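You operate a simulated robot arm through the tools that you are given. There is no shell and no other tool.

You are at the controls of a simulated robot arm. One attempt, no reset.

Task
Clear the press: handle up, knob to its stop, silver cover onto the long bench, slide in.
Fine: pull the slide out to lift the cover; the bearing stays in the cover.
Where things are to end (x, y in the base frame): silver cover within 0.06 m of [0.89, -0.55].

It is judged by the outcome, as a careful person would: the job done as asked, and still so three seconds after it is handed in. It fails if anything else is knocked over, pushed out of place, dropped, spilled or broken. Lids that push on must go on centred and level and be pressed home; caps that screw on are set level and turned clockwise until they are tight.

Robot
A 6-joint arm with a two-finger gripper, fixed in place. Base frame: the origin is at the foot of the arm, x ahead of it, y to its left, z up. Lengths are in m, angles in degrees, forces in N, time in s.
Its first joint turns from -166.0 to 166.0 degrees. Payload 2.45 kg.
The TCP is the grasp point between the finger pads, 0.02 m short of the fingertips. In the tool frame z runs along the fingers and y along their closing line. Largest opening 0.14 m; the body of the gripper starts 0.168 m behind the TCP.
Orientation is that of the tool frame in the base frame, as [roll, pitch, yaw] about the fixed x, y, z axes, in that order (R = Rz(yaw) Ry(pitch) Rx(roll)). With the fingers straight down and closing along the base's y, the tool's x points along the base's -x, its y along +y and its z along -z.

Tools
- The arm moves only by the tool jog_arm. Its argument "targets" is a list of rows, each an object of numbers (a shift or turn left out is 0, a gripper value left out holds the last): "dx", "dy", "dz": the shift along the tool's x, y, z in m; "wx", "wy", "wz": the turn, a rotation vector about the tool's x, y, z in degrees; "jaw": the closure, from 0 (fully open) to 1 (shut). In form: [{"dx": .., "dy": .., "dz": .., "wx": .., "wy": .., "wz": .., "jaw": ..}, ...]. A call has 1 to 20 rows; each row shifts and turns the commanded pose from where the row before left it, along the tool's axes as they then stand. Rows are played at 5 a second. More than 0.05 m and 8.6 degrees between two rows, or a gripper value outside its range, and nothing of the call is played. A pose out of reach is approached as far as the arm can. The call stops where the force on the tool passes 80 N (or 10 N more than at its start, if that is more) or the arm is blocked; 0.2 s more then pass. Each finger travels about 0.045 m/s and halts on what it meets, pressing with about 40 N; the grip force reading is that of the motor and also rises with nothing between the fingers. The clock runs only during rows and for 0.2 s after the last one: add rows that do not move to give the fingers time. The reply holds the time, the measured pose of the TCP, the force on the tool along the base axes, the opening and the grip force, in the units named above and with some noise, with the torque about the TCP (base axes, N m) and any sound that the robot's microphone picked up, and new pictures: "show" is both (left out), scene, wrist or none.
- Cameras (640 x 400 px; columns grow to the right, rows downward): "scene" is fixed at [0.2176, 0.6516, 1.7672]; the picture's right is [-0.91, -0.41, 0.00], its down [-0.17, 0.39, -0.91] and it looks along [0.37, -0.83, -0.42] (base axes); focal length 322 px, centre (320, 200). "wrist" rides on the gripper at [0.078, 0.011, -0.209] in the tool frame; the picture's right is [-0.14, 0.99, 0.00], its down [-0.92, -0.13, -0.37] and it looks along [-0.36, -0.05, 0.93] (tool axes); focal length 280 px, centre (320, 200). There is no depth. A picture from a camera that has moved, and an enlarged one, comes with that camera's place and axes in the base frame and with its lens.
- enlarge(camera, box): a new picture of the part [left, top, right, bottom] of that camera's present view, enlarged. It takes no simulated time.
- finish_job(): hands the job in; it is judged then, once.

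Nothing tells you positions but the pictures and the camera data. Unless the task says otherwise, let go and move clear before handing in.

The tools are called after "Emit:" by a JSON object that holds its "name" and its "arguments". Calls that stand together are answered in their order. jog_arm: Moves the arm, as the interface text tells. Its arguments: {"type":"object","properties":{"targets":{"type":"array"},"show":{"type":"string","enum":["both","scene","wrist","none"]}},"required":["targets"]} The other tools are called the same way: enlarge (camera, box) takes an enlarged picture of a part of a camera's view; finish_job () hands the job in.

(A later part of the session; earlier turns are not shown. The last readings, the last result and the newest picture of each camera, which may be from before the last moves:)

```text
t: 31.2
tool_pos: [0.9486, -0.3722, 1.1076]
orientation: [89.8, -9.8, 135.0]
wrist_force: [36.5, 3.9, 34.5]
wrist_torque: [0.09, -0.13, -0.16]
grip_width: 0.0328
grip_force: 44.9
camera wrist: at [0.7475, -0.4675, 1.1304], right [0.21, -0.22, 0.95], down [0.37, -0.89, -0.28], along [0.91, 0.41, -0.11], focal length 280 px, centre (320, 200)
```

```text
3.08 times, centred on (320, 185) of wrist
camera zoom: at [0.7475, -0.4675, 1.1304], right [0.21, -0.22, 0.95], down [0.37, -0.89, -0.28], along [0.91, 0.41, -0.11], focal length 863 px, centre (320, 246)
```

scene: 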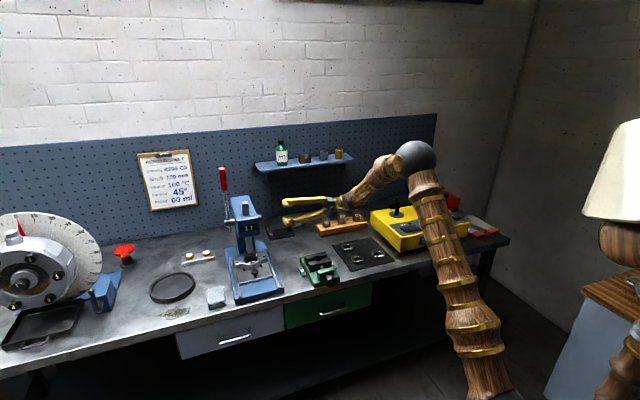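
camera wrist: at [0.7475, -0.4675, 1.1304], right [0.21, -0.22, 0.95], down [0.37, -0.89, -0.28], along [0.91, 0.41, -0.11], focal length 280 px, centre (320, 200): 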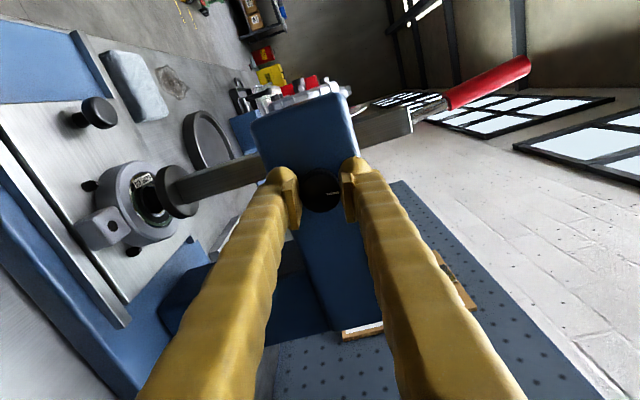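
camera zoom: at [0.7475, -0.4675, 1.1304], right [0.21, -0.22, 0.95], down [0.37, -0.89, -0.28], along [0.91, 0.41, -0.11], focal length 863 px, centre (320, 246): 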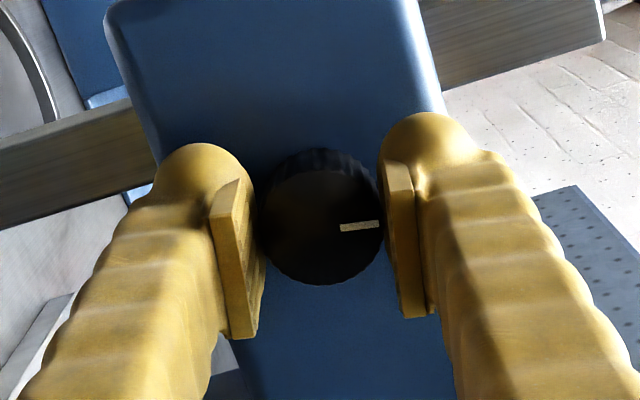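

The knob turns freely clockwise with the gripper. I'll re-centre and keep turning.

Emit:
{"name": "jog_arm", "arguments": {"targets": [{"dx": -0.001, "dy": 0.0021, "dz": 0.0015}, {"wz": 7}, {"wz": 7}, {"wz": 7}, {"wz": 7}, {}], "show": "wrist"}}

Emit:
{"name": "enlarge", "arguments": {"camera": "wrist", "box": [240, 120, 400, 250]}}

```text
t: 32.6
tool_pos: [0.9501, -0.3739, 1.1073]
orientation: [90.0, -38.0, 135.0]
wrist_force: [-24.4, -17.8, 27.9]
wrist_torque: [0.36, -0.31, -0.11]
grip_width: 0.0327
grip_force: 45.2
camera wrist: at [0.7631, -0.4827, 1.1628], right [0.51, -0.51, 0.69], down [0.2, -0.72, -0.67], along [0.84, 0.48, -0.26], focal length 280 px, centre (320, 200)
```

wrist: 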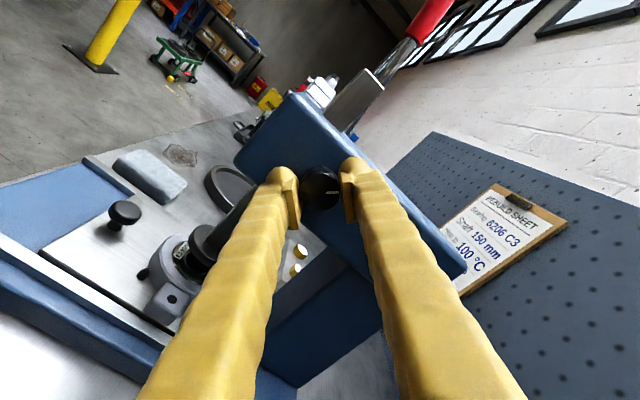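

```text
3.08 times, centred on (320, 185) of wrist
camera zoom: at [0.7631, -0.4827, 1.1628], right [0.51, -0.51, 0.69], down [0.2, -0.72, -0.67], along [0.84, 0.48, -0.26], focal length 863 px, centre (320, 246)
```

zoom: 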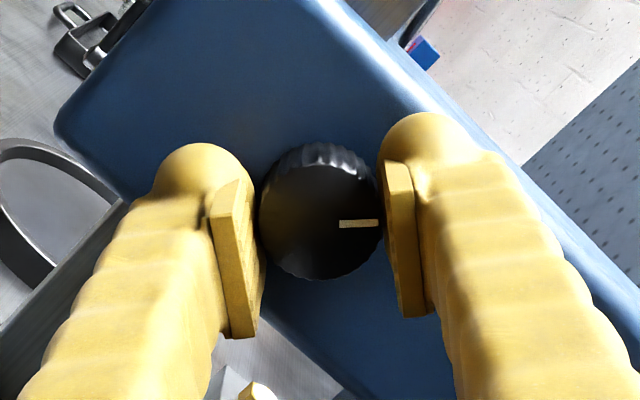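

It has turned 38° with no stop yet. Continuing.

Emit:
{"name": "jog_arm", "arguments": {"targets": [{"dx": 0.0009, "dy": 0.0012, "dz": -0.0015}, {"wz": 8}, {"wz": 8}, {"wz": 8}, {"wz": 8}, {}], "show": "wrist"}}

Emit:
{"name": "enlarge", "arguments": {"camera": "wrist", "box": [240, 120, 400, 250]}}

```text
t: 34.0
tool_pos: [0.9496, -0.3738, 1.1069]
orientation: [90.0, -70.2, 135.0]
wrist_force: [27.9, 6.1, -6.0]
wrist_torque: [-0.04, 0.05, -0.13]
grip_width: 0.0325
grip_force: 44.7
camera wrist: at [0.7904, -0.51, 1.1834], right [0.69, -0.69, 0.21], down [-0.12, -0.4, -0.91], along [0.71, 0.6, -0.36], focal length 280 px, centre (320, 200)
```

wrist: 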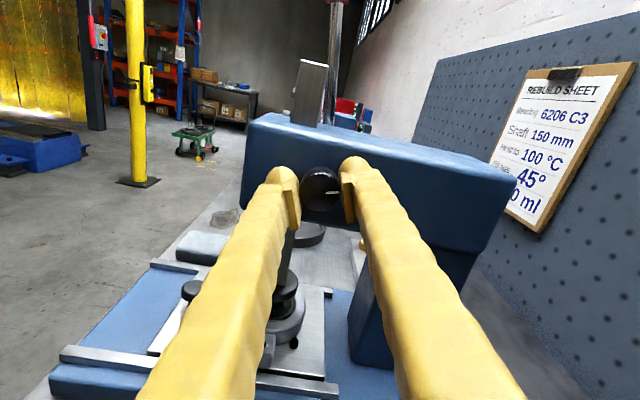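

```text
3.08 times, centred on (320, 185) of wrist
camera zoom: at [0.7904, -0.51, 1.1834], right [0.69, -0.69, 0.21], down [-0.12, -0.4, -0.91], along [0.71, 0.6, -0.36], focal length 863 px, centre (320, 246)
```

zoom: 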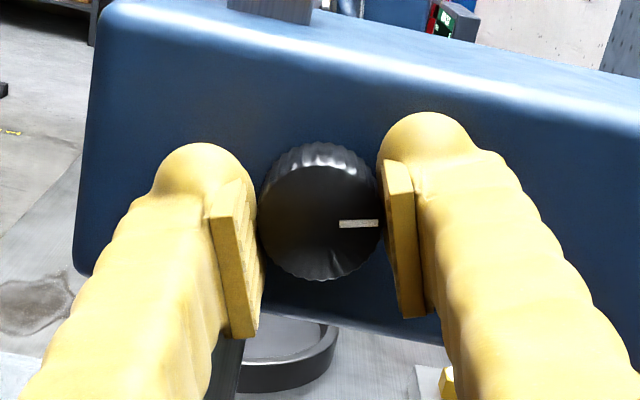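

70° so far and still free. Continuing clockwise.

Emit:
{"name": "jog_arm", "arguments": {"targets": [{"dx": -0.0003, "dy": 0.0008, "dz": 0.001}, {"wz": 8}, {"wz": 8}, {"wz": 8}, {"wz": 8}, {}], "show": "wrist"}}

Emit:
{"name": "enlarge", "arguments": {"camera": "wrist", "box": [240, 120, 400, 250]}}

```text
t: 35.4
tool_pos: [0.9497, -0.3739, 1.1091]
orientation: [-89.7, -77.8, -45.1]
wrist_force: [-29.7, 23.3, -2.9]
wrist_torque: [-0.41, -0.27, 0.45]
grip_width: 0.0325
grip_force: 45.1
camera wrist: at [0.8218, -0.5404, 1.1824], right [0.67, -0.66, -0.34], down [-0.48, -0.04, -0.87], along [0.57, 0.75, -0.35], focal length 280 px, centre (320, 200)
```

wrist: 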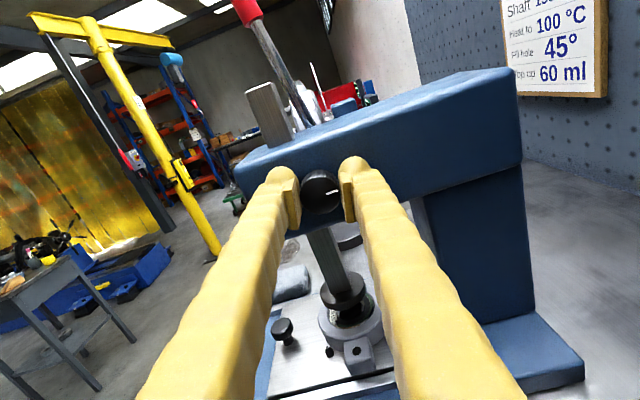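

```text
3.08 times, centred on (320, 185) of wrist
camera zoom: at [0.8218, -0.5404, 1.1824], right [0.67, -0.66, -0.34], down [-0.48, -0.04, -0.87], along [0.57, 0.75, -0.35], focal length 863 px, centre (320, 246)
```

zoom: 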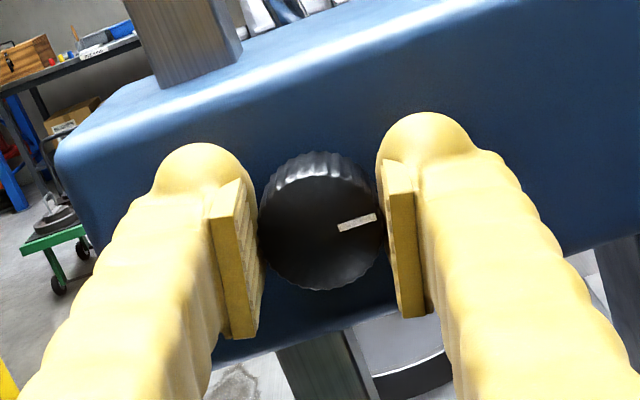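

The mark now points straight back, about 90° clockwise. The gripper began to slip on the knob at about 0.5 N·m, so the knob is on its stop. I'll release it and back off.

Emit:
{"name": "jog_arm", "arguments": {"targets": [{"jaw": 0.6}, {}, {}, {"dz": -0.03}, {"dz": -0.04}, {"dz": -0.04}, {"dz": -0.04}, {}], "show": "both"}}

Emit:
{"name": "enlarge", "arguments": {"camera": "wrist", "box": [240, 100, 400, 230]}}

Emit:
{"name": "enlarge", "arguments": {"camera": "scene", "box": [210, 160, 290, 310]}}

```text
t: 37.2
tool_pos: [0.8432, -0.4807, 1.1084]
orientation: [-90.0, -78.0, -45.0]
wrist_force: [-0.4, -0.8, -0.4]
wrist_torque: [0.03, 0.02, 0.02]
grip_width: 0.056
grip_force: 0.0
camera wrist: at [0.7143, -0.6484, 1.1814], right [0.67, -0.66, -0.34], down [-0.48, -0.04, -0.87], along [0.57, 0.75, -0.35], focal length 280 px, centre (320, 200)
```

scene: 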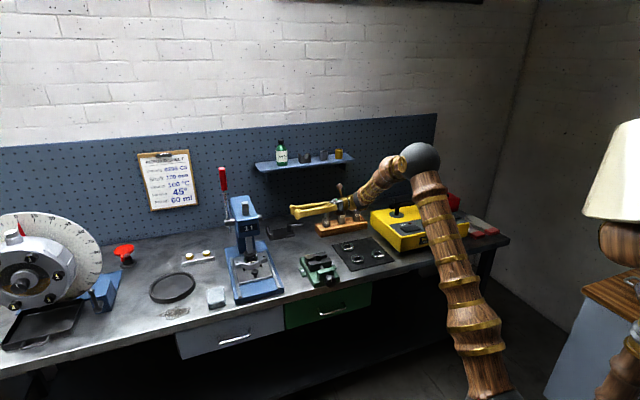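
wrist: 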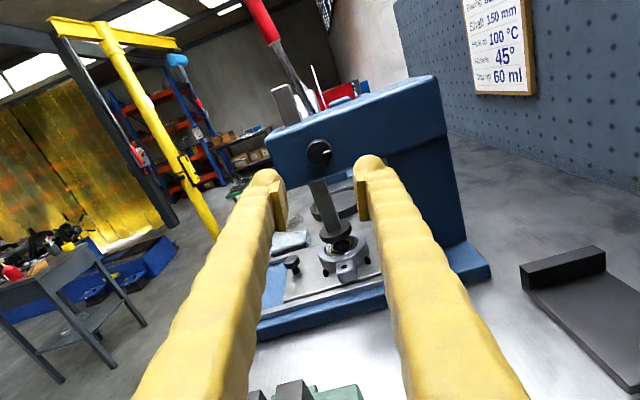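

```text
3.08 times, centred on (320, 165) of wrist
camera zoom: at [0.7143, -0.6484, 1.1814], right [0.67, -0.66, -0.34], down [-0.48, -0.04, -0.87], along [0.57, 0.75, -0.35], focal length 863 px, centre (320, 308)
```

zoom: 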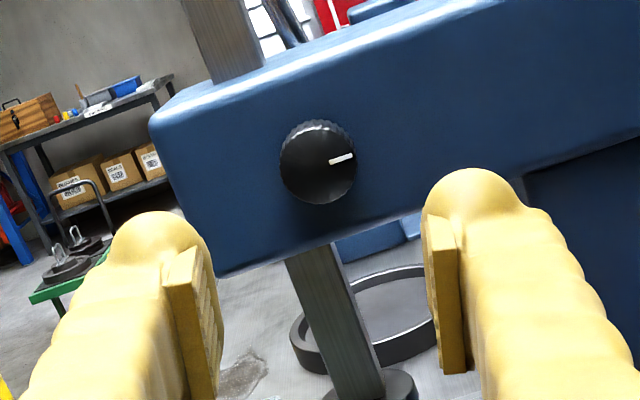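

```text
2.67 times, centred on (250, 235) of scene
camera zoom: at [0.2176, 0.6516, 1.7672], right [-0.91, -0.41, 0.0], down [-0.17, 0.39, -0.91], along [0.37, -0.83, -0.42], focal length 860 px, centre (507, 107)
```

zoom: 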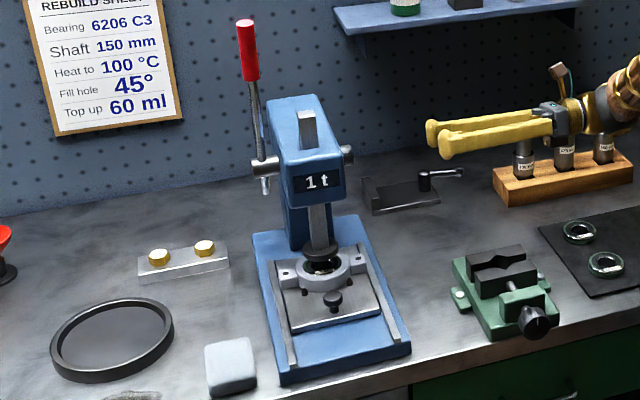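

Knob on its stop, lever up, ram clear. Next is the slide. I'll lift away, unwind the wrist, and come back over the front of the press with the fingers pointing down and slightly back.

Emit:
{"name": "jog_arm", "arguments": {"targets": [{"dx": 0.0231, "dy": -0.0356}, {"dx": 0.0231, "dy": -0.0356}, {"dx": 0.0231, "dy": -0.0356}, {"dx": 0.0231, "dy": -0.0356}, {"wz": -8.5}, {"wz": -8.5}, {"wz": -8.5}, {"wz": -8.5}, {"wz": -8.5}, {"wz": -8.5}, {"wz": -8.5}, {"wz": -8.5}, {"wz": -8.5}, {"wz": -8.5}, {"wz": -8.5}, {"wz": -8.5}, {}], "show": "none"}}

Emit:
{"name": "jog_arm", "arguments": {"targets": [{"wx": 8.2}, {"wx": 8.2}, {"wx": 8.2}, {"wx": 8.2}, {"wx": 8.2}, {"wx": 8.2}, {"wx": 8.2}, {"wx": 8.2}, {"wx": 8.2}, {"wx": 8.2}, {"wx": 8.0}, {}], "show": "both"}}

```text
t: 40.8
tool_pos: [0.7605, -0.3951, 1.229]
orientation: [90.0, 0.1, 135.0]
wrist_force: [0.0, -0.4, -0.5]
wrist_torque: [0.01, 0.0, 0.03]
grip_width: 0.0562
grip_force: 0.0
```

```text
t: 43.4
tool_pos: [0.7591, -0.3941, 1.2285]
orientation: [-179.8, 0.0, 135.1]
wrist_force: [-0.6, 0.3, -0.3]
wrist_torque: [0.0, -0.01, 0.04]
grip_width: 0.0559
grip_force: 0.1
camera wrist: at [0.7119, -0.332, 1.4362], right [0.8, 0.6, 0.0], down [0.56, -0.74, 0.37], along [0.22, -0.29, -0.93], focal length 280 px, centre (320, 200)
```

scene: 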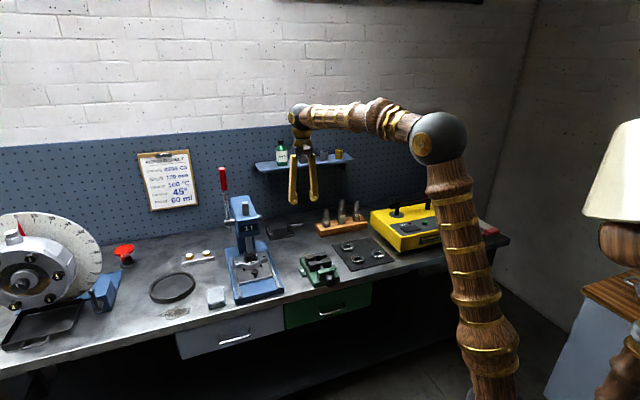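
wrist: 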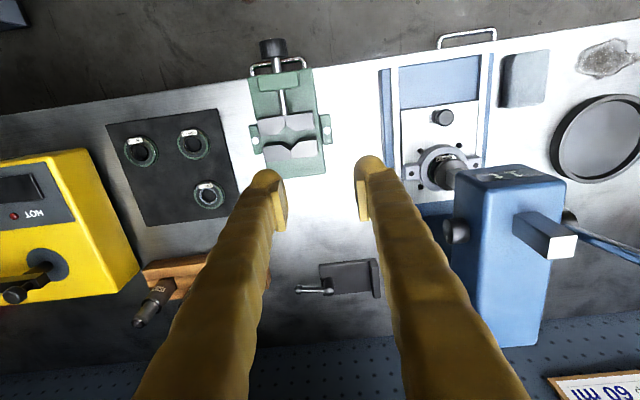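

From above, the slide's black knob is at about (0.912, -0.238, 0.92). I'll tilt the tool 30° so the wrist stays in front of the press and move to a pre-grasp above the knob.

Emit:
{"name": "jog_arm", "arguments": {"targets": [{"wy": -7.5}, {"wy": -7.5}, {"wy": -7.5}, {"wy": -7.5}, {"dx": 0.0223, "dy": 0.0313, "dz": 0.0208}, {"dx": 0.0223, "dy": 0.0313, "dz": 0.0208}, {"dx": 0.0223, "dy": 0.0313, "dz": 0.0208}, {"dx": 0.0223, "dy": 0.0313, "dz": 0.0208}, {"dx": 0.0223, "dy": 0.0313, "dz": 0.0208}, {"dx": 0.0223, "dy": 0.0313, "dz": 0.0208}, {"dx": 0.0223, "dy": 0.0313, "dz": 0.0208}, {}], "show": "both"}}

Emit:
{"name": "enlarge", "arguments": {"camera": "wrist", "box": [220, 80, 420, 240]}}

```text
t: 46.0
tool_pos: [0.8688, -0.1954, 1.0249]
orientation: [-179.9, 30.0, 135.0]
wrist_force: [0.1, 0.0, 0.2]
wrist_torque: [-0.02, -0.01, 0.02]
grip_width: 0.056
grip_force: 0.0
camera wrist: at [0.755, -0.0666, 1.1647], right [0.78, 0.62, 0.07], down [0.34, -0.52, 0.78], along [0.52, -0.59, -0.62], focal length 280 px, centre (320, 200)
```

scene: 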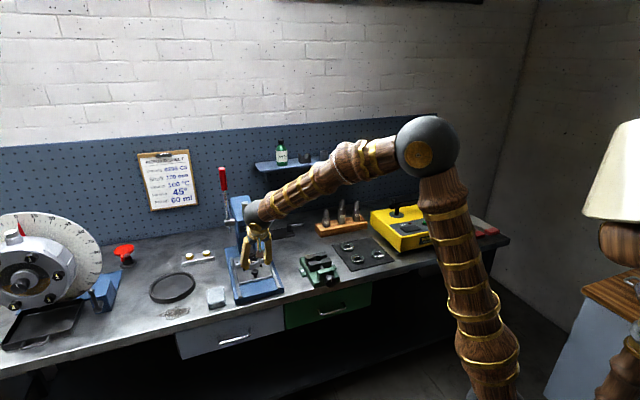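
wrist: 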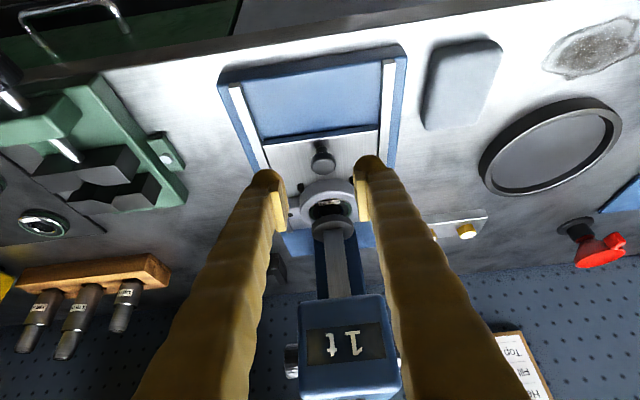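

```text
2.50 times, centred on (320, 160) of wrist
camera zoom: at [0.755, -0.0666, 1.1647], right [0.78, 0.62, 0.07], down [0.34, -0.52, 0.78], along [0.52, -0.59, -0.62], focal length 701 px, centre (320, 300)
```

zoom: 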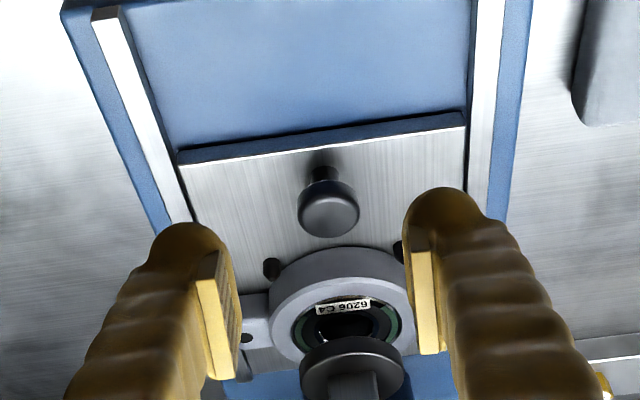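

The knob is nearly centred. I'll descend around it, keeping the fingertips just above the slide plate, then grip.

Emit:
{"name": "jog_arm", "arguments": {"targets": [{"dx": -0.0085, "dy": 0.0038}, {"dz": 0.036}, {"dz": 0.035}, {"dz": 0.02}, {"dz": 0.015}, {}], "show": "both"}}

Emit:
{"name": "enlarge", "arguments": {"camera": "wrist", "box": [220, 80, 420, 240]}}

Emit:
{"name": "enlarge", "arguments": {"camera": "scene", "box": [210, 200, 300, 310]}}

```text
t: 47.4
tool_pos: [0.9155, -0.2354, 0.9375]
orientation: [-179.9, 30.0, 135.1]
wrist_force: [0.2, 1.1, -1.1]
wrist_torque: [0.03, -0.01, -0.04]
grip_width: 0.0559
grip_force: 0.0
camera wrist: at [0.8014, -0.1063, 1.0781], right [0.78, 0.62, 0.07], down [0.34, -0.52, 0.78], along [0.52, -0.59, -0.62], focal length 280 px, centre (320, 200)
```

scene: 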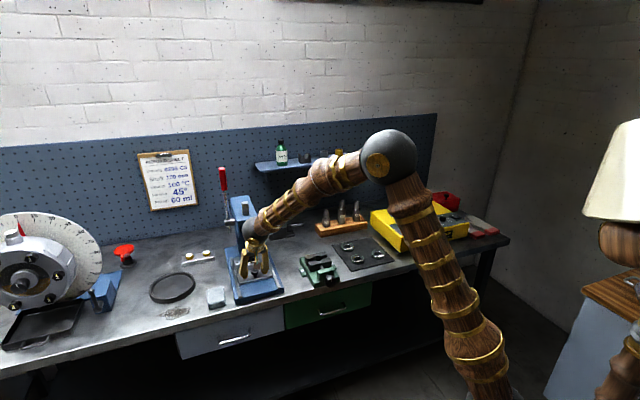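
wrist: 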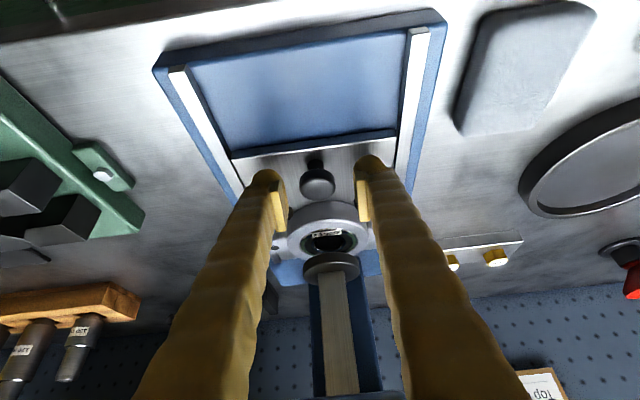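

```text
2.50 times, centred on (320, 160) of wrist
camera zoom: at [0.8014, -0.1063, 1.0781], right [0.78, 0.62, 0.07], down [0.34, -0.52, 0.78], along [0.52, -0.59, -0.62], focal length 701 px, centre (320, 300)
```

zoom: 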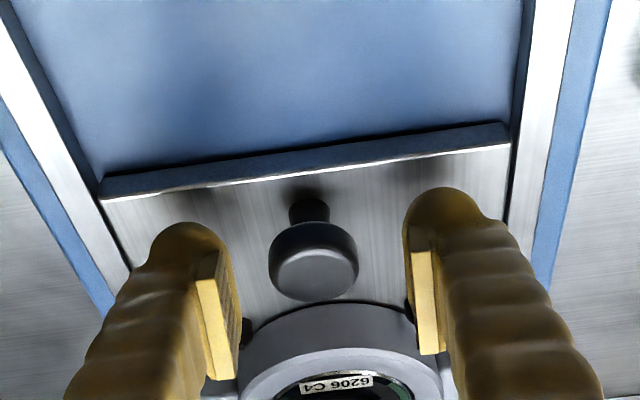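

```text
3.64 times, centred on (255, 255) of scene
camera zoom: at [0.2176, 0.6516, 1.7672], right [-0.91, -0.41, 0.0], down [-0.17, 0.39, -0.91], along [0.37, -0.83, -0.42], focal length 1172 px, centre (556, 0)
```

zoom: 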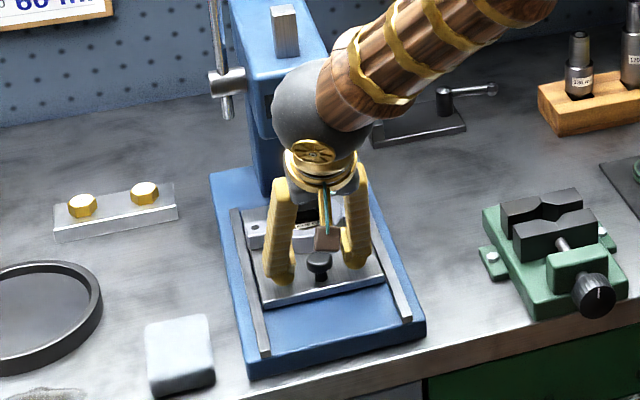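

Emit:
{"name": "jog_arm", "arguments": {"targets": [{"dy": -0.0013, "jaw": 0.95}, {}, {}, {}], "show": "wrist"}}

Emit:
{"name": "enlarge", "arguments": {"camera": "wrist", "box": [220, 80, 420, 240]}}

```text
t: 48.4
tool_pos: [0.9131, -0.2368, 0.937]
orientation: [180.0, 29.9, 135.0]
wrist_force: [-2.8, -4.4, -0.9]
wrist_torque: [-0.11, 0.0, -0.02]
grip_width: 0.0277
grip_force: 44.5
camera wrist: at [0.8005, -0.1073, 1.0777], right [0.78, 0.62, 0.07], down [0.34, -0.52, 0.78], along [0.52, -0.59, -0.62], focal length 280 px, centre (320, 200)
```

wrist: 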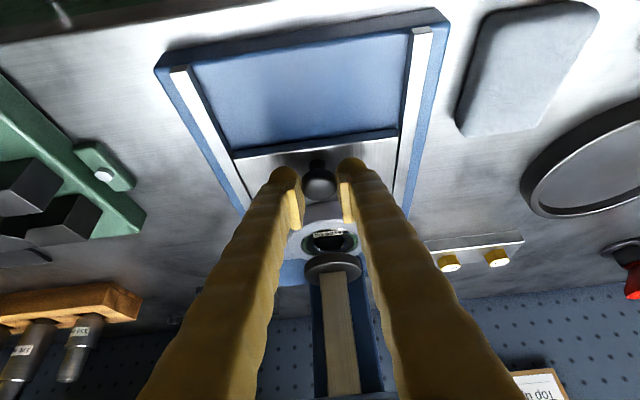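

```text
2.50 times, centred on (320, 160) of wrist
camera zoom: at [0.8005, -0.1073, 1.0777], right [0.78, 0.62, 0.07], down [0.34, -0.52, 0.78], along [0.52, -0.59, -0.62], focal length 701 px, centre (320, 300)
```

zoom: 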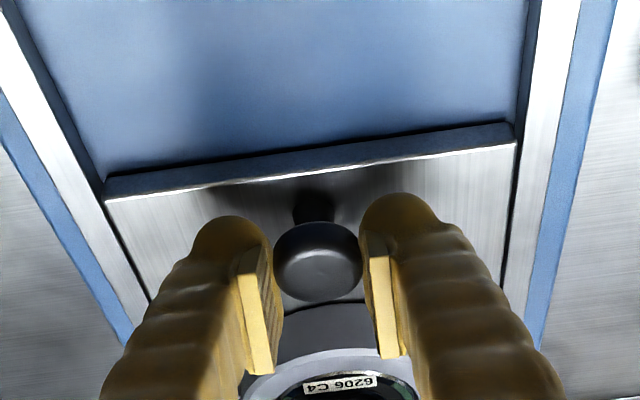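

The knob is held firmly. I'll pull the slide out along its rails, gently.

Emit:
{"name": "jog_arm", "arguments": {"targets": [{"dx": 0.0069, "dz": -0.004}, {"dx": 0.0087, "dz": -0.005}, {"dx": 0.0087, "dz": -0.005}, {"dx": 0.0087, "dz": -0.005}, {}], "show": "wrist"}}

```text
t: 49.6
tool_pos: [0.8882, -0.2089, 0.9367]
orientation: [-180.0, 30.1, 135.0]
wrist_force: [-11.4, -11.0, 18.3]
wrist_torque: [-0.12, 0.24, -0.08]
grip_width: 0.0278
grip_force: 44.5
camera wrist: at [0.7731, -0.0798, 1.0776], right [0.78, 0.62, 0.07], down [0.34, -0.52, 0.78], along [0.52, -0.59, -0.62], focal length 280 px, centre (320, 200)
```

wrist: 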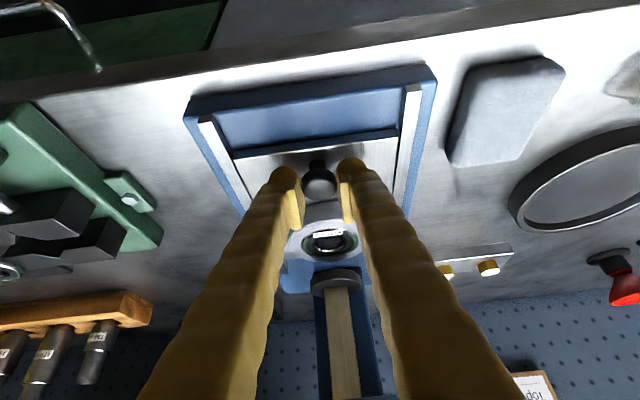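

The slide and cover are moving together. Continuing towards the slide's stop.

Emit:
{"name": "jog_arm", "arguments": {"targets": [{"dx": 0.0087, "dz": -0.005}, {"dx": 0.0087, "dz": -0.005}, {"dx": 0.0087, "dz": -0.005}, {"dx": 0.0087, "dz": -0.005}, {}], "show": "wrist"}}

```text
t: 50.8
tool_pos: [0.8587, -0.1808, 0.9379]
orientation: [-180.0, 30.0, 135.0]
wrist_force: [-15.3, -15.8, 32.6]
wrist_torque: [-0.55, 0.15, 0.06]
grip_width: 0.0276
grip_force: 44.4
camera wrist: at [0.7448, -0.0515, 1.0775], right [0.78, 0.62, 0.07], down [0.34, -0.52, 0.78], along [0.52, -0.59, -0.62], focal length 280 px, centre (320, 200)
```

wrist: 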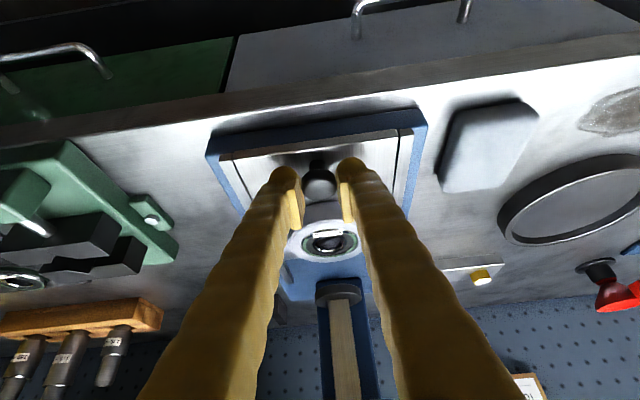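

About 78 mm out so far. I'll ease the side loads and continue gently to the stop.

Emit:
{"name": "jog_arm", "arguments": {"targets": [{"dx": -0.0007, "dz": -0.0013, "dy": -0.001}, {"dx": 0.0069, "dz": -0.004}, {"dx": 0.0069, "dz": -0.004}, {"dx": 0.0069, "dz": -0.004}, {}], "show": "wrist"}}

```text
t: 52.0
tool_pos: [0.8434, -0.1638, 0.9386]
orientation: [179.8, 30.0, 135.1]
wrist_force: [19.2, 19.5, -15.7]
wrist_torque: [0.36, -0.14, -0.06]
grip_width: 0.0277
grip_force: 44.6
camera wrist: at [0.7278, -0.0351, 1.0778], right [0.78, 0.62, 0.07], down [0.34, -0.52, 0.78], along [0.52, -0.59, -0.62], focal length 280 px, centre (320, 200)
```

wrist: 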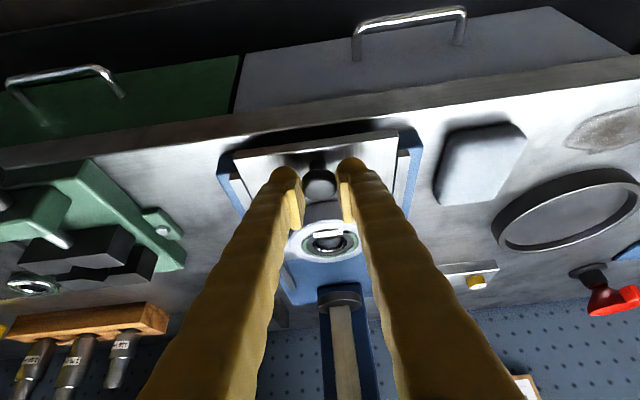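

100 mm out with no stop felt. I'll pull a little more, carefully.

Emit:
{"name": "jog_arm", "arguments": {"targets": [{"dy": 0.001}, {"dx": 0.0052, "dz": -0.003}, {"dx": 0.0052, "dz": -0.003}, {}], "show": "both"}}

Emit:
{"name": "enlarge", "arguments": {"camera": "scene", "box": [210, 200, 300, 320]}}

```text
t: 53.0
tool_pos: [0.8358, -0.1557, 0.9382]
orientation: [-179.9, 30.0, 135.1]
wrist_force: [4.3, 3.1, -12.3]
wrist_torque: [-0.09, -0.06, 0.09]
grip_width: 0.0272
grip_force: 44.8
camera wrist: at [0.7201, -0.0267, 1.0784], right [0.78, 0.62, 0.07], down [0.34, -0.52, 0.78], along [0.52, -0.59, -0.62], focal length 280 px, centre (320, 200)
```

scene: 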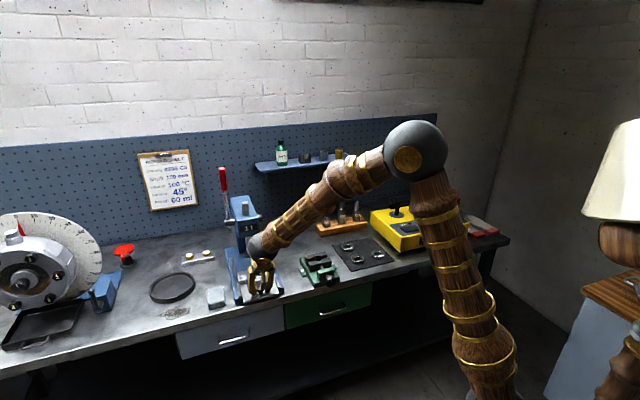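
wrist: 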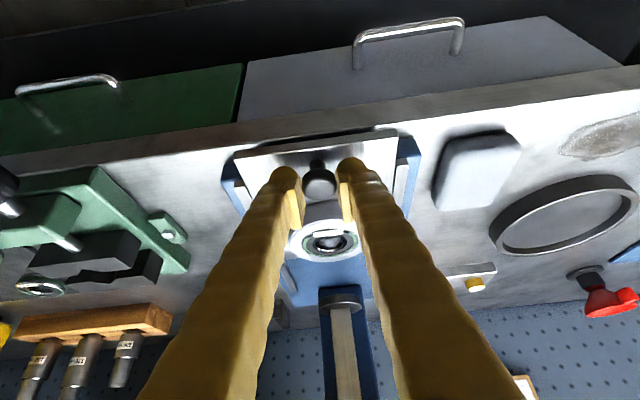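

```text
3.33 times, centred on (255, 260) of scene
camera zoom: at [0.2176, 0.6516, 1.7672], right [-0.91, -0.41, 0.0], down [-0.17, 0.39, -0.91], along [0.37, -0.83, -0.42], focal length 1075 px, centre (537, 0)
```

zoom: 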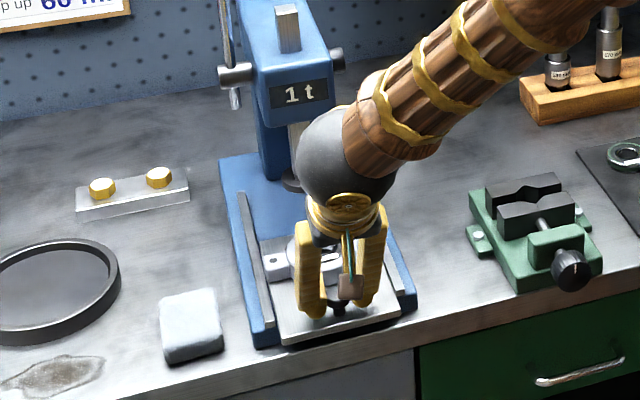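

Emit:
{"name": "jog_arm", "arguments": {"targets": [{"dx": 0.0043, "dz": -0.0025}, {"dx": 0.0043, "dz": -0.0025}, {}], "show": "wrist"}}

```text
t: 53.8
tool_pos: [0.8271, -0.1484, 0.9383]
orientation: [180.0, 29.9, 135.0]
wrist_force: [3.1, 4.0, -16.0]
wrist_torque: [0.11, 0.02, 0.02]
grip_width: 0.0271
grip_force: 44.8
camera wrist: at [0.7125, -0.0193, 1.0786], right [0.78, 0.62, 0.07], down [0.34, -0.52, 0.78], along [0.52, -0.59, -0.62], focal length 280 px, centre (320, 200)
```

wrist: 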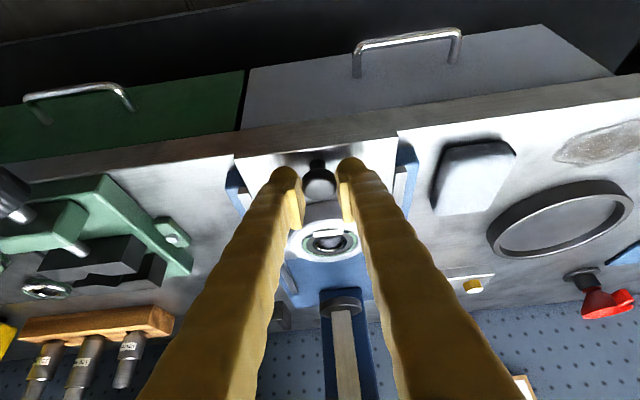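

The slide is 123 mm out and the cover is well clear of the ram, which is enough room to lift it. I'll release the knob and back off for a look at the cover.

Emit:
{"name": "jog_arm", "arguments": {"targets": [{"jaw": 0.6}, {}, {}, {"dz": -0.02}, {"dz": -0.04}, {"dz": -0.04}, {"dz": -0.04}, {"dz": -0.04}, {}], "show": "both"}}

Emit:
{"name": "enlarge", "arguments": {"camera": "wrist", "box": [220, 60, 420, 240]}}

Emit:
{"name": "enlarge", "arguments": {"camera": "scene", "box": [210, 200, 300, 320]}}

```text
t: 55.8
tool_pos: [0.761, -0.0851, 1.0948]
orientation: [179.9, 30.0, 135.0]
wrist_force: [-0.8, 0.4, 0.1]
wrist_torque: [0.0, -0.01, 0.0]
grip_width: 0.0559
grip_force: 0.0
camera wrist: at [0.6471, 0.0433, 1.2351], right [0.78, 0.62, 0.07], down [0.34, -0.52, 0.78], along [0.52, -0.59, -0.62], focal length 280 px, centre (320, 200)
```

scene: 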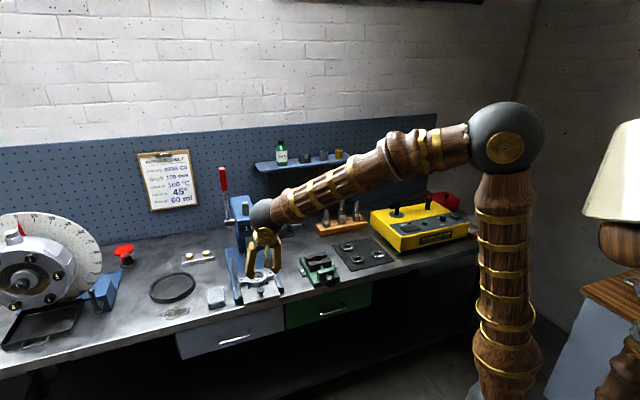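
wrist: 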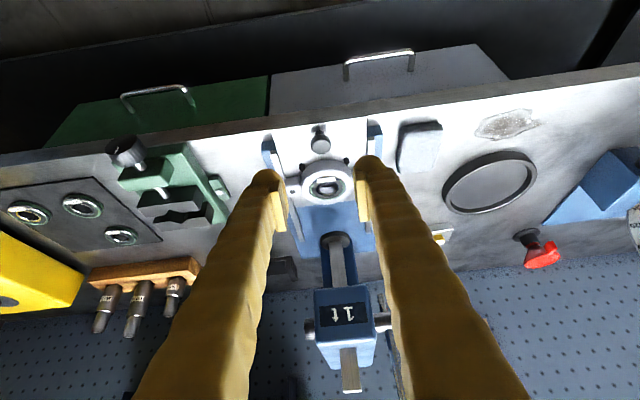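

```text
2.22 times, centred on (320, 150) of wrist
camera zoom: at [0.6471, 0.0433, 1.2351], right [0.78, 0.62, 0.07], down [0.34, -0.52, 0.78], along [0.52, -0.59, -0.62], focal length 623 px, centre (320, 311)
```

zoom: 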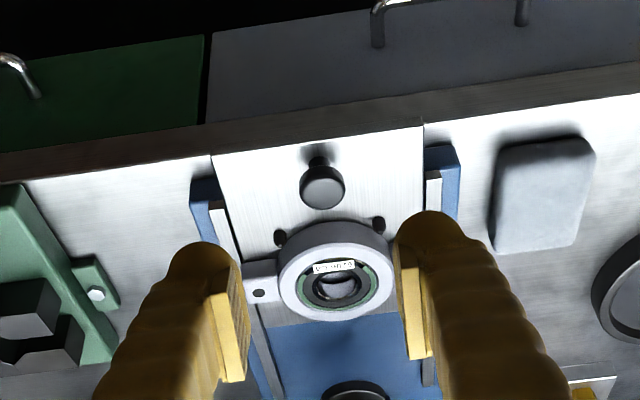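

```text
3.33 times, centred on (255, 260) of scene
camera zoom: at [0.2176, 0.6516, 1.7672], right [-0.91, -0.41, 0.0], down [-0.17, 0.39, -0.91], along [0.37, -0.83, -0.42], focal length 1075 px, centre (537, 0)
```

zoom: 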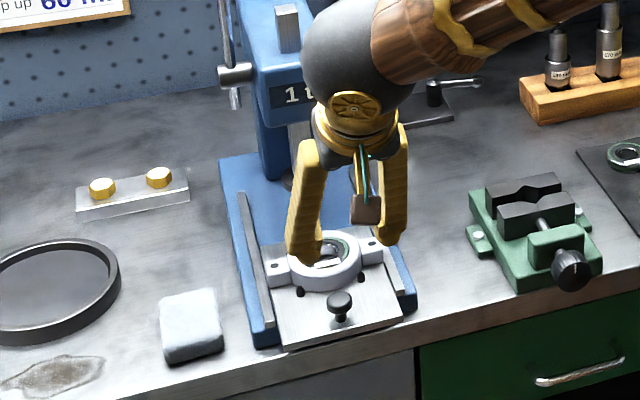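

The slide is out, with the cover still seated between its dowels at about (0.885, -0.205). I'll re-orient so the fingers close front-to-back on the ring, leaning sideways 20° to give me reach at the drop-off spot, and hover above it.

Emit:
{"name": "jog_arm", "arguments": {"targets": [{"wy": 7.5}, {"wy": 7.5}, {"wy": 7.5}, {"wy": 7.5}, {"wz": -8.2}, {"wz": -8.2}, {"wz": -8.2}, {"wz": -8.2}, {"wz": -8.2}, {"wz": -8.2}, {"wz": -8.2}, {"wz": -8.2}, {"wz": -8.2}, {"wz": -8.2}, {"wz": -8}, {"wy": -6.7}, {"wy": -6.7}, {"wy": -6.6}, {}], "show": "none"}}

Emit:
{"name": "jog_arm", "arguments": {"targets": [{"dx": 0.0102, "dy": -0.0343, "dz": 0.0059, "jaw": 0.25}, {"dx": 0.0102, "dy": -0.0343, "dz": 0.0059}, {"dx": 0.0102, "dy": -0.0343, "dz": 0.0059}, {"dx": 0.0102, "dy": -0.0343, "dz": 0.0059}, {"dx": 0.0102, "dy": -0.0343, "dz": 0.0059}, {}], "show": "both"}}

```text
t: 59.8
tool_pos: [0.7641, -0.0841, 1.0943]
orientation: [-180.0, 20.0, -135.2]
wrist_force: [0.5, 0.1, 0.5]
wrist_torque: [-0.01, 0.0, -0.03]
grip_width: 0.0561
grip_force: 0.0
```

```text
t: 61.2
tool_pos: [0.8571, -0.2335, 1.0488]
orientation: [180.0, 20.0, -134.9]
wrist_force: [0.3, -0.3, -0.1]
wrist_torque: [0.05, 0.02, -0.03]
grip_width: 0.105
grip_force: 0.0
camera wrist: at [0.7467, -0.3282, 1.217], right [-0.61, 0.79, 0.05], down [0.61, 0.43, 0.66], along [0.5, 0.43, -0.75], focal length 280 px, centre (320, 200)
```

scene: 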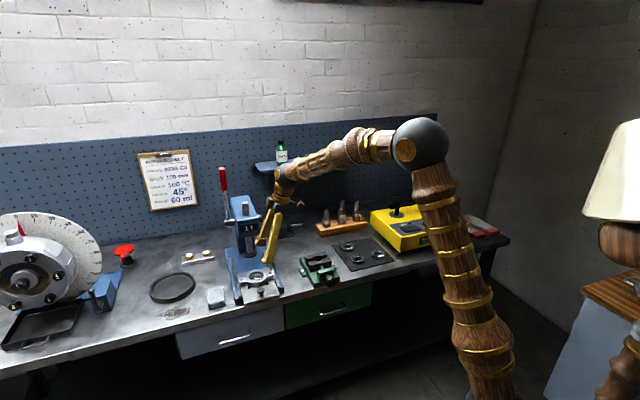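
wrist: 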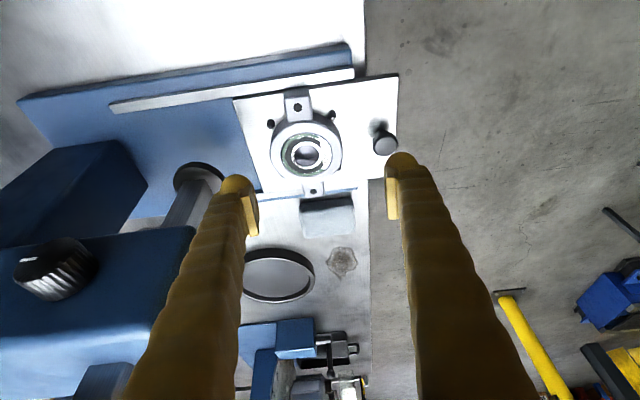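

Emit:
{"name": "enlarge", "arguments": {"camera": "wrist", "box": [220, 60, 420, 220]}}

Emit:
{"name": "enlarge", "arguments": {"camera": "scene", "box": [210, 220, 300, 310]}}

```text
2.50 times, centred on (320, 140) of wrist
camera zoom: at [0.7467, -0.3282, 1.217], right [-0.61, 0.79, 0.05], down [0.61, 0.43, 0.66], along [0.5, 0.43, -0.75], focal length 701 px, centre (320, 350)
```

zoom: 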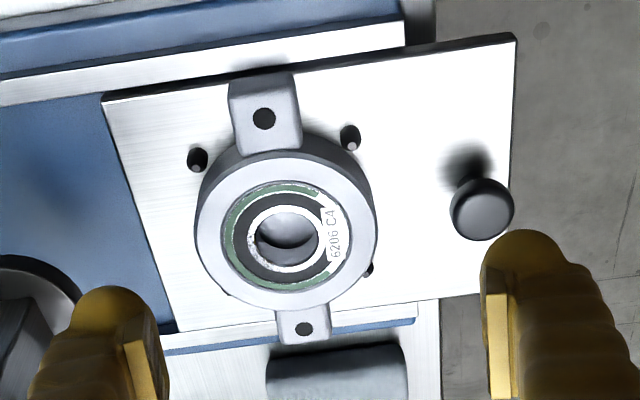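

```text
4.44 times, centred on (255, 265) of scene
camera zoom: at [0.2176, 0.6516, 1.7672], right [-0.91, -0.41, 0.0], down [-0.17, 0.39, -0.91], along [0.37, -0.83, -0.42], focal length 1433 px, centre (609, -89)
```

zoom: 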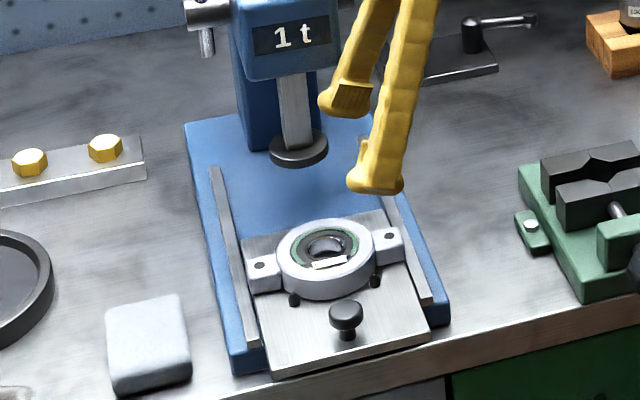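

The two views agree on the cover: ring centre (0.893, -0.219), top at z ≈ 0.925, diameter about 88 mm, slide top at about 0.903. I'll centre the fingers over the ring and descend most of the way.

Emit:
{"name": "jog_arm", "arguments": {"targets": [{"dx": 0.0026, "dy": -0.0157}, {"dz": 0.03}, {"dz": 0.03}, {"dz": 0.025}, {}], "show": "both"}}

Emit:
{"name": "enlarge", "arguments": {"camera": "wrist", "box": [220, 100, 420, 260]}}

Emit:
{"name": "enlarge", "arguments": {"camera": "scene", "box": [210, 220, 300, 310]}}

```text
t: 62.4
tool_pos: [0.8887, -0.2243, 0.968]
orientation: [-180.0, 19.9, -135.0]
wrist_force: [-0.4, 0.6, -0.2]
wrist_torque: [-0.03, -0.02, 0.01]
grip_width: 0.105
grip_force: 0.1
camera wrist: at [0.7781, -0.3192, 1.1355], right [-0.61, 0.79, 0.05], down [0.61, 0.43, 0.66], along [0.5, 0.43, -0.75], focal length 280 px, centre (320, 200)
```

scene: 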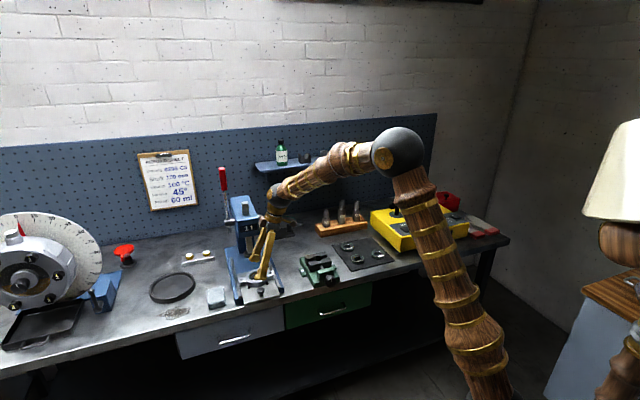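
wrist: 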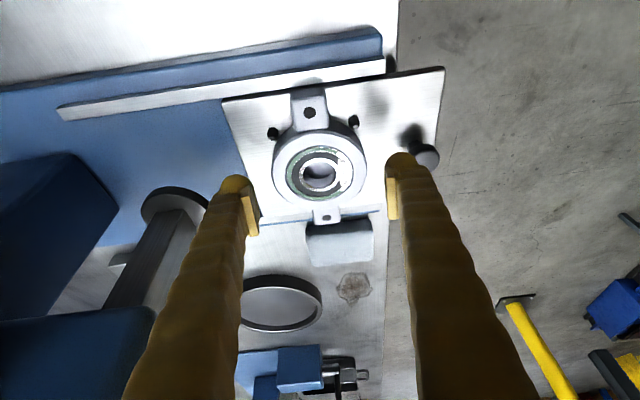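

```text
2.50 times, centred on (320, 180) of wrist
camera zoom: at [0.7781, -0.3192, 1.1355], right [-0.61, 0.79, 0.05], down [0.61, 0.43, 0.66], along [0.5, 0.43, -0.75], focal length 701 px, centre (320, 250)
```

zoom: 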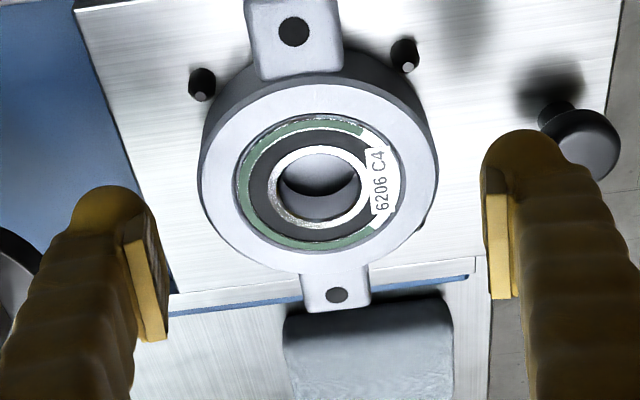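

```text
4.44 times, centred on (255, 265) of scene
camera zoom: at [0.2176, 0.6516, 1.7672], right [-0.91, -0.41, 0.0], down [-0.17, 0.39, -0.91], along [0.37, -0.83, -0.42], focal length 1433 px, centre (609, -89)
```

zoom: 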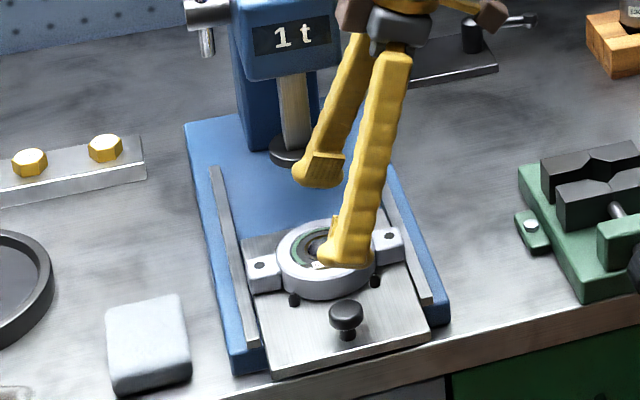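

The ring is centred between the fingers. I'll descend the last few centimetres in small steps.

Emit:
{"name": "jog_arm", "arguments": {"targets": [{"dz": 0.015}, {"dz": 0.01}, {"dz": 0.006}, {}], "show": "scene"}}

Emit:
{"name": "enlarge", "arguments": {"camera": "scene", "box": [225, 240, 285, 300]}}

Emit:
{"name": "enlarge", "arguments": {"camera": "wrist", "box": [220, 120, 420, 260]}}

```text
t: 63.4
tool_pos: [0.8959, -0.2171, 0.9381]
orientation: [179.9, 20.0, -135.1]
wrist_force: [0.5, 0.3, -0.1]
wrist_torque: [0.0, -0.01, -0.01]
grip_width: 0.105
grip_force: 0.0
```

scene: 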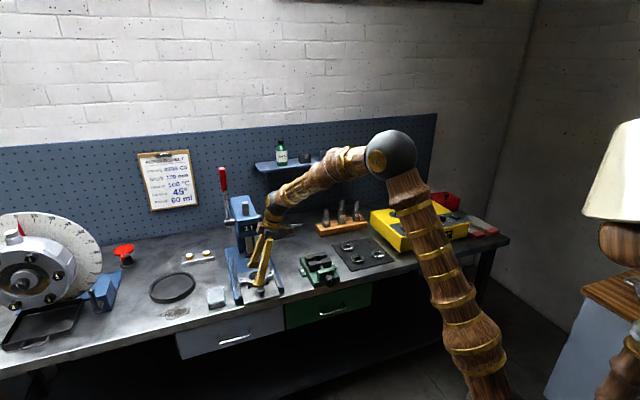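

```text
6.67 times, centred on (255, 270) of scene
camera zoom: at [0.2176, 0.6516, 1.7672], right [-0.91, -0.41, 0.0], down [-0.17, 0.39, -0.91], along [0.37, -0.83, -0.42], focal length 2149 px, centre (753, -267)
```

zoom: 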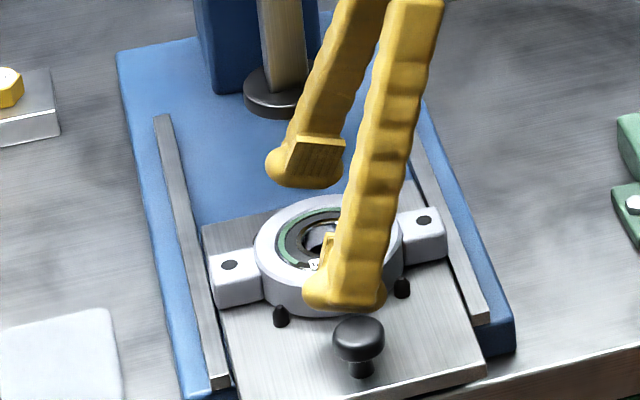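

```text
2.86 times, centred on (320, 190) of wrist
camera zoom: at [0.7856, -0.312, 1.1072], right [-0.61, 0.79, 0.05], down [0.61, 0.43, 0.66], along [0.5, 0.43, -0.75], focal length 801 px, centre (320, 229)
```

zoom: 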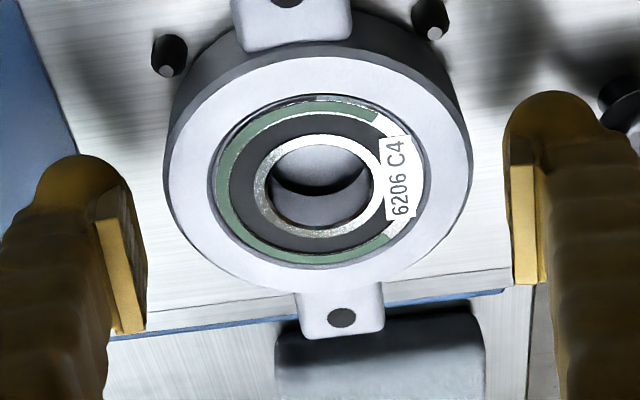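

Emit:
{"name": "jog_arm", "arguments": {"targets": [{"dz": 0.004}, {"dz": 0.0035}, {}], "show": "none"}}

Emit:
{"name": "enlarge", "arguments": {"camera": "scene", "box": [225, 240, 285, 300]}}

```text
t: 64.2
tool_pos: [0.8969, -0.2156, 0.9322]
orientation: [180.0, 19.9, -135.0]
wrist_force: [-0.7, 0.1, 0.1]
wrist_torque: [0.0, 0.01, -0.01]
grip_width: 0.1047
grip_force: 0.1
```

```text
6.67 times, centred on (255, 270) of scene
camera zoom: at [0.2176, 0.6516, 1.7672], right [-0.91, -0.41, 0.0], down [-0.17, 0.39, -0.91], along [0.37, -0.83, -0.42], focal length 2149 px, centre (753, -267)
```

zoom: 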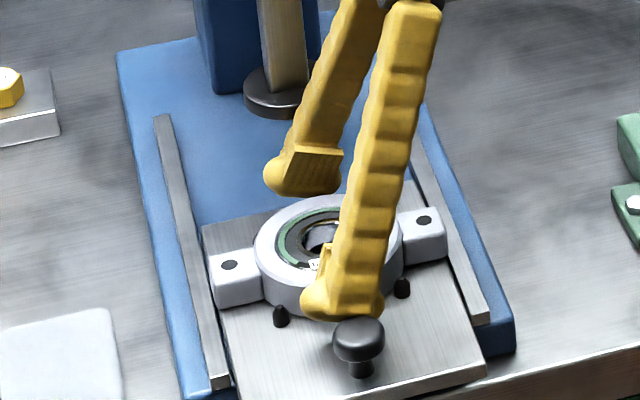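

No contact yet. I'll go 2 mm deeper and close on the ring.

Emit:
{"name": "jog_arm", "arguments": {"targets": [{"dz": 0.002}, {"jaw": 0.42}, {"jaw": 0.6}, {}, {}, {}], "show": "wrist"}}

Emit:
{"name": "enlarge", "arguments": {"camera": "scene", "box": [225, 240, 285, 300]}}

```text
t: 65.6
tool_pos: [0.8976, -0.2146, 0.9309]
orientation: [180.0, 20.0, -135.0]
wrist_force: [-0.2, 0.1, 2.0]
wrist_torque: [-0.02, -0.01, 0.0]
grip_width: 0.0889
grip_force: 39.7
camera wrist: at [0.7874, -0.3102, 1.0987], right [-0.61, 0.79, 0.05], down [0.61, 0.43, 0.66], along [0.5, 0.43, -0.75], focal length 280 px, centre (320, 200)
```

wrist: 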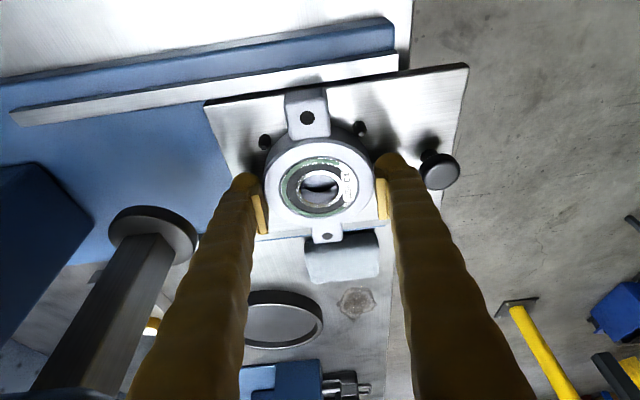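

```text
6.67 times, centred on (255, 270) of scene
camera zoom: at [0.2176, 0.6516, 1.7672], right [-0.91, -0.41, 0.0], down [-0.17, 0.39, -0.91], along [0.37, -0.83, -0.42], focal length 2149 px, centre (753, -267)
```

zoom: 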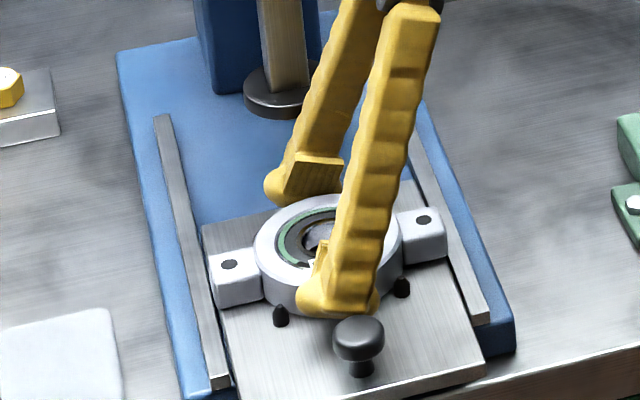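

The ring is gripped at 88.9 mm with almost no side load. I'll lift a little first to feel the weight and check it rises level.

Emit:
{"name": "jog_arm", "arguments": {"targets": [{"dx": -0.0017, "dz": -0.0047}, {"dx": -0.0034, "dz": -0.0094}, {}], "show": "wrist"}}

Emit:
{"name": "enlarge", "arguments": {"camera": "scene", "box": [225, 240, 285, 300]}}

```text
t: 66.4
tool_pos: [0.8978, -0.2136, 0.9449]
orientation: [180.0, 20.0, -135.0]
wrist_force: [0.0, 0.5, -5.5]
wrist_torque: [0.03, -0.06, -0.02]
grip_width: 0.0887
grip_force: 40.1
camera wrist: at [0.7878, -0.3104, 1.1135], right [-0.61, 0.79, 0.05], down [0.61, 0.43, 0.66], along [0.5, 0.43, -0.75], focal length 280 px, centre (320, 200)
```

wrist: 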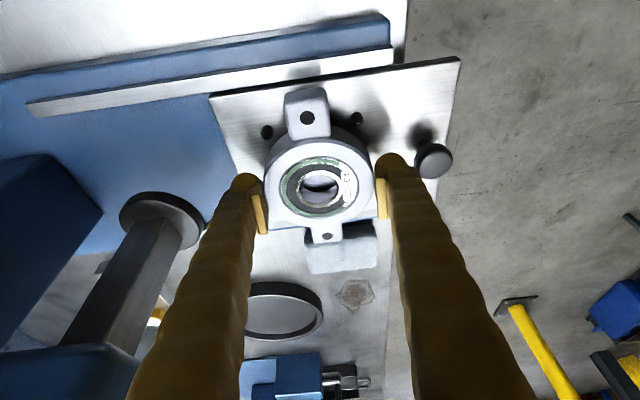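

```text
6.67 times, centred on (255, 270) of scene
camera zoom: at [0.2176, 0.6516, 1.7672], right [-0.91, -0.41, 0.0], down [-0.17, 0.39, -0.91], along [0.37, -0.83, -0.42], focal length 2149 px, centre (753, -267)
```

zoom: 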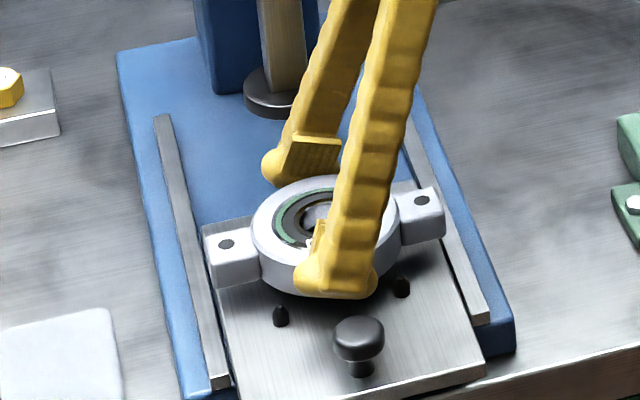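

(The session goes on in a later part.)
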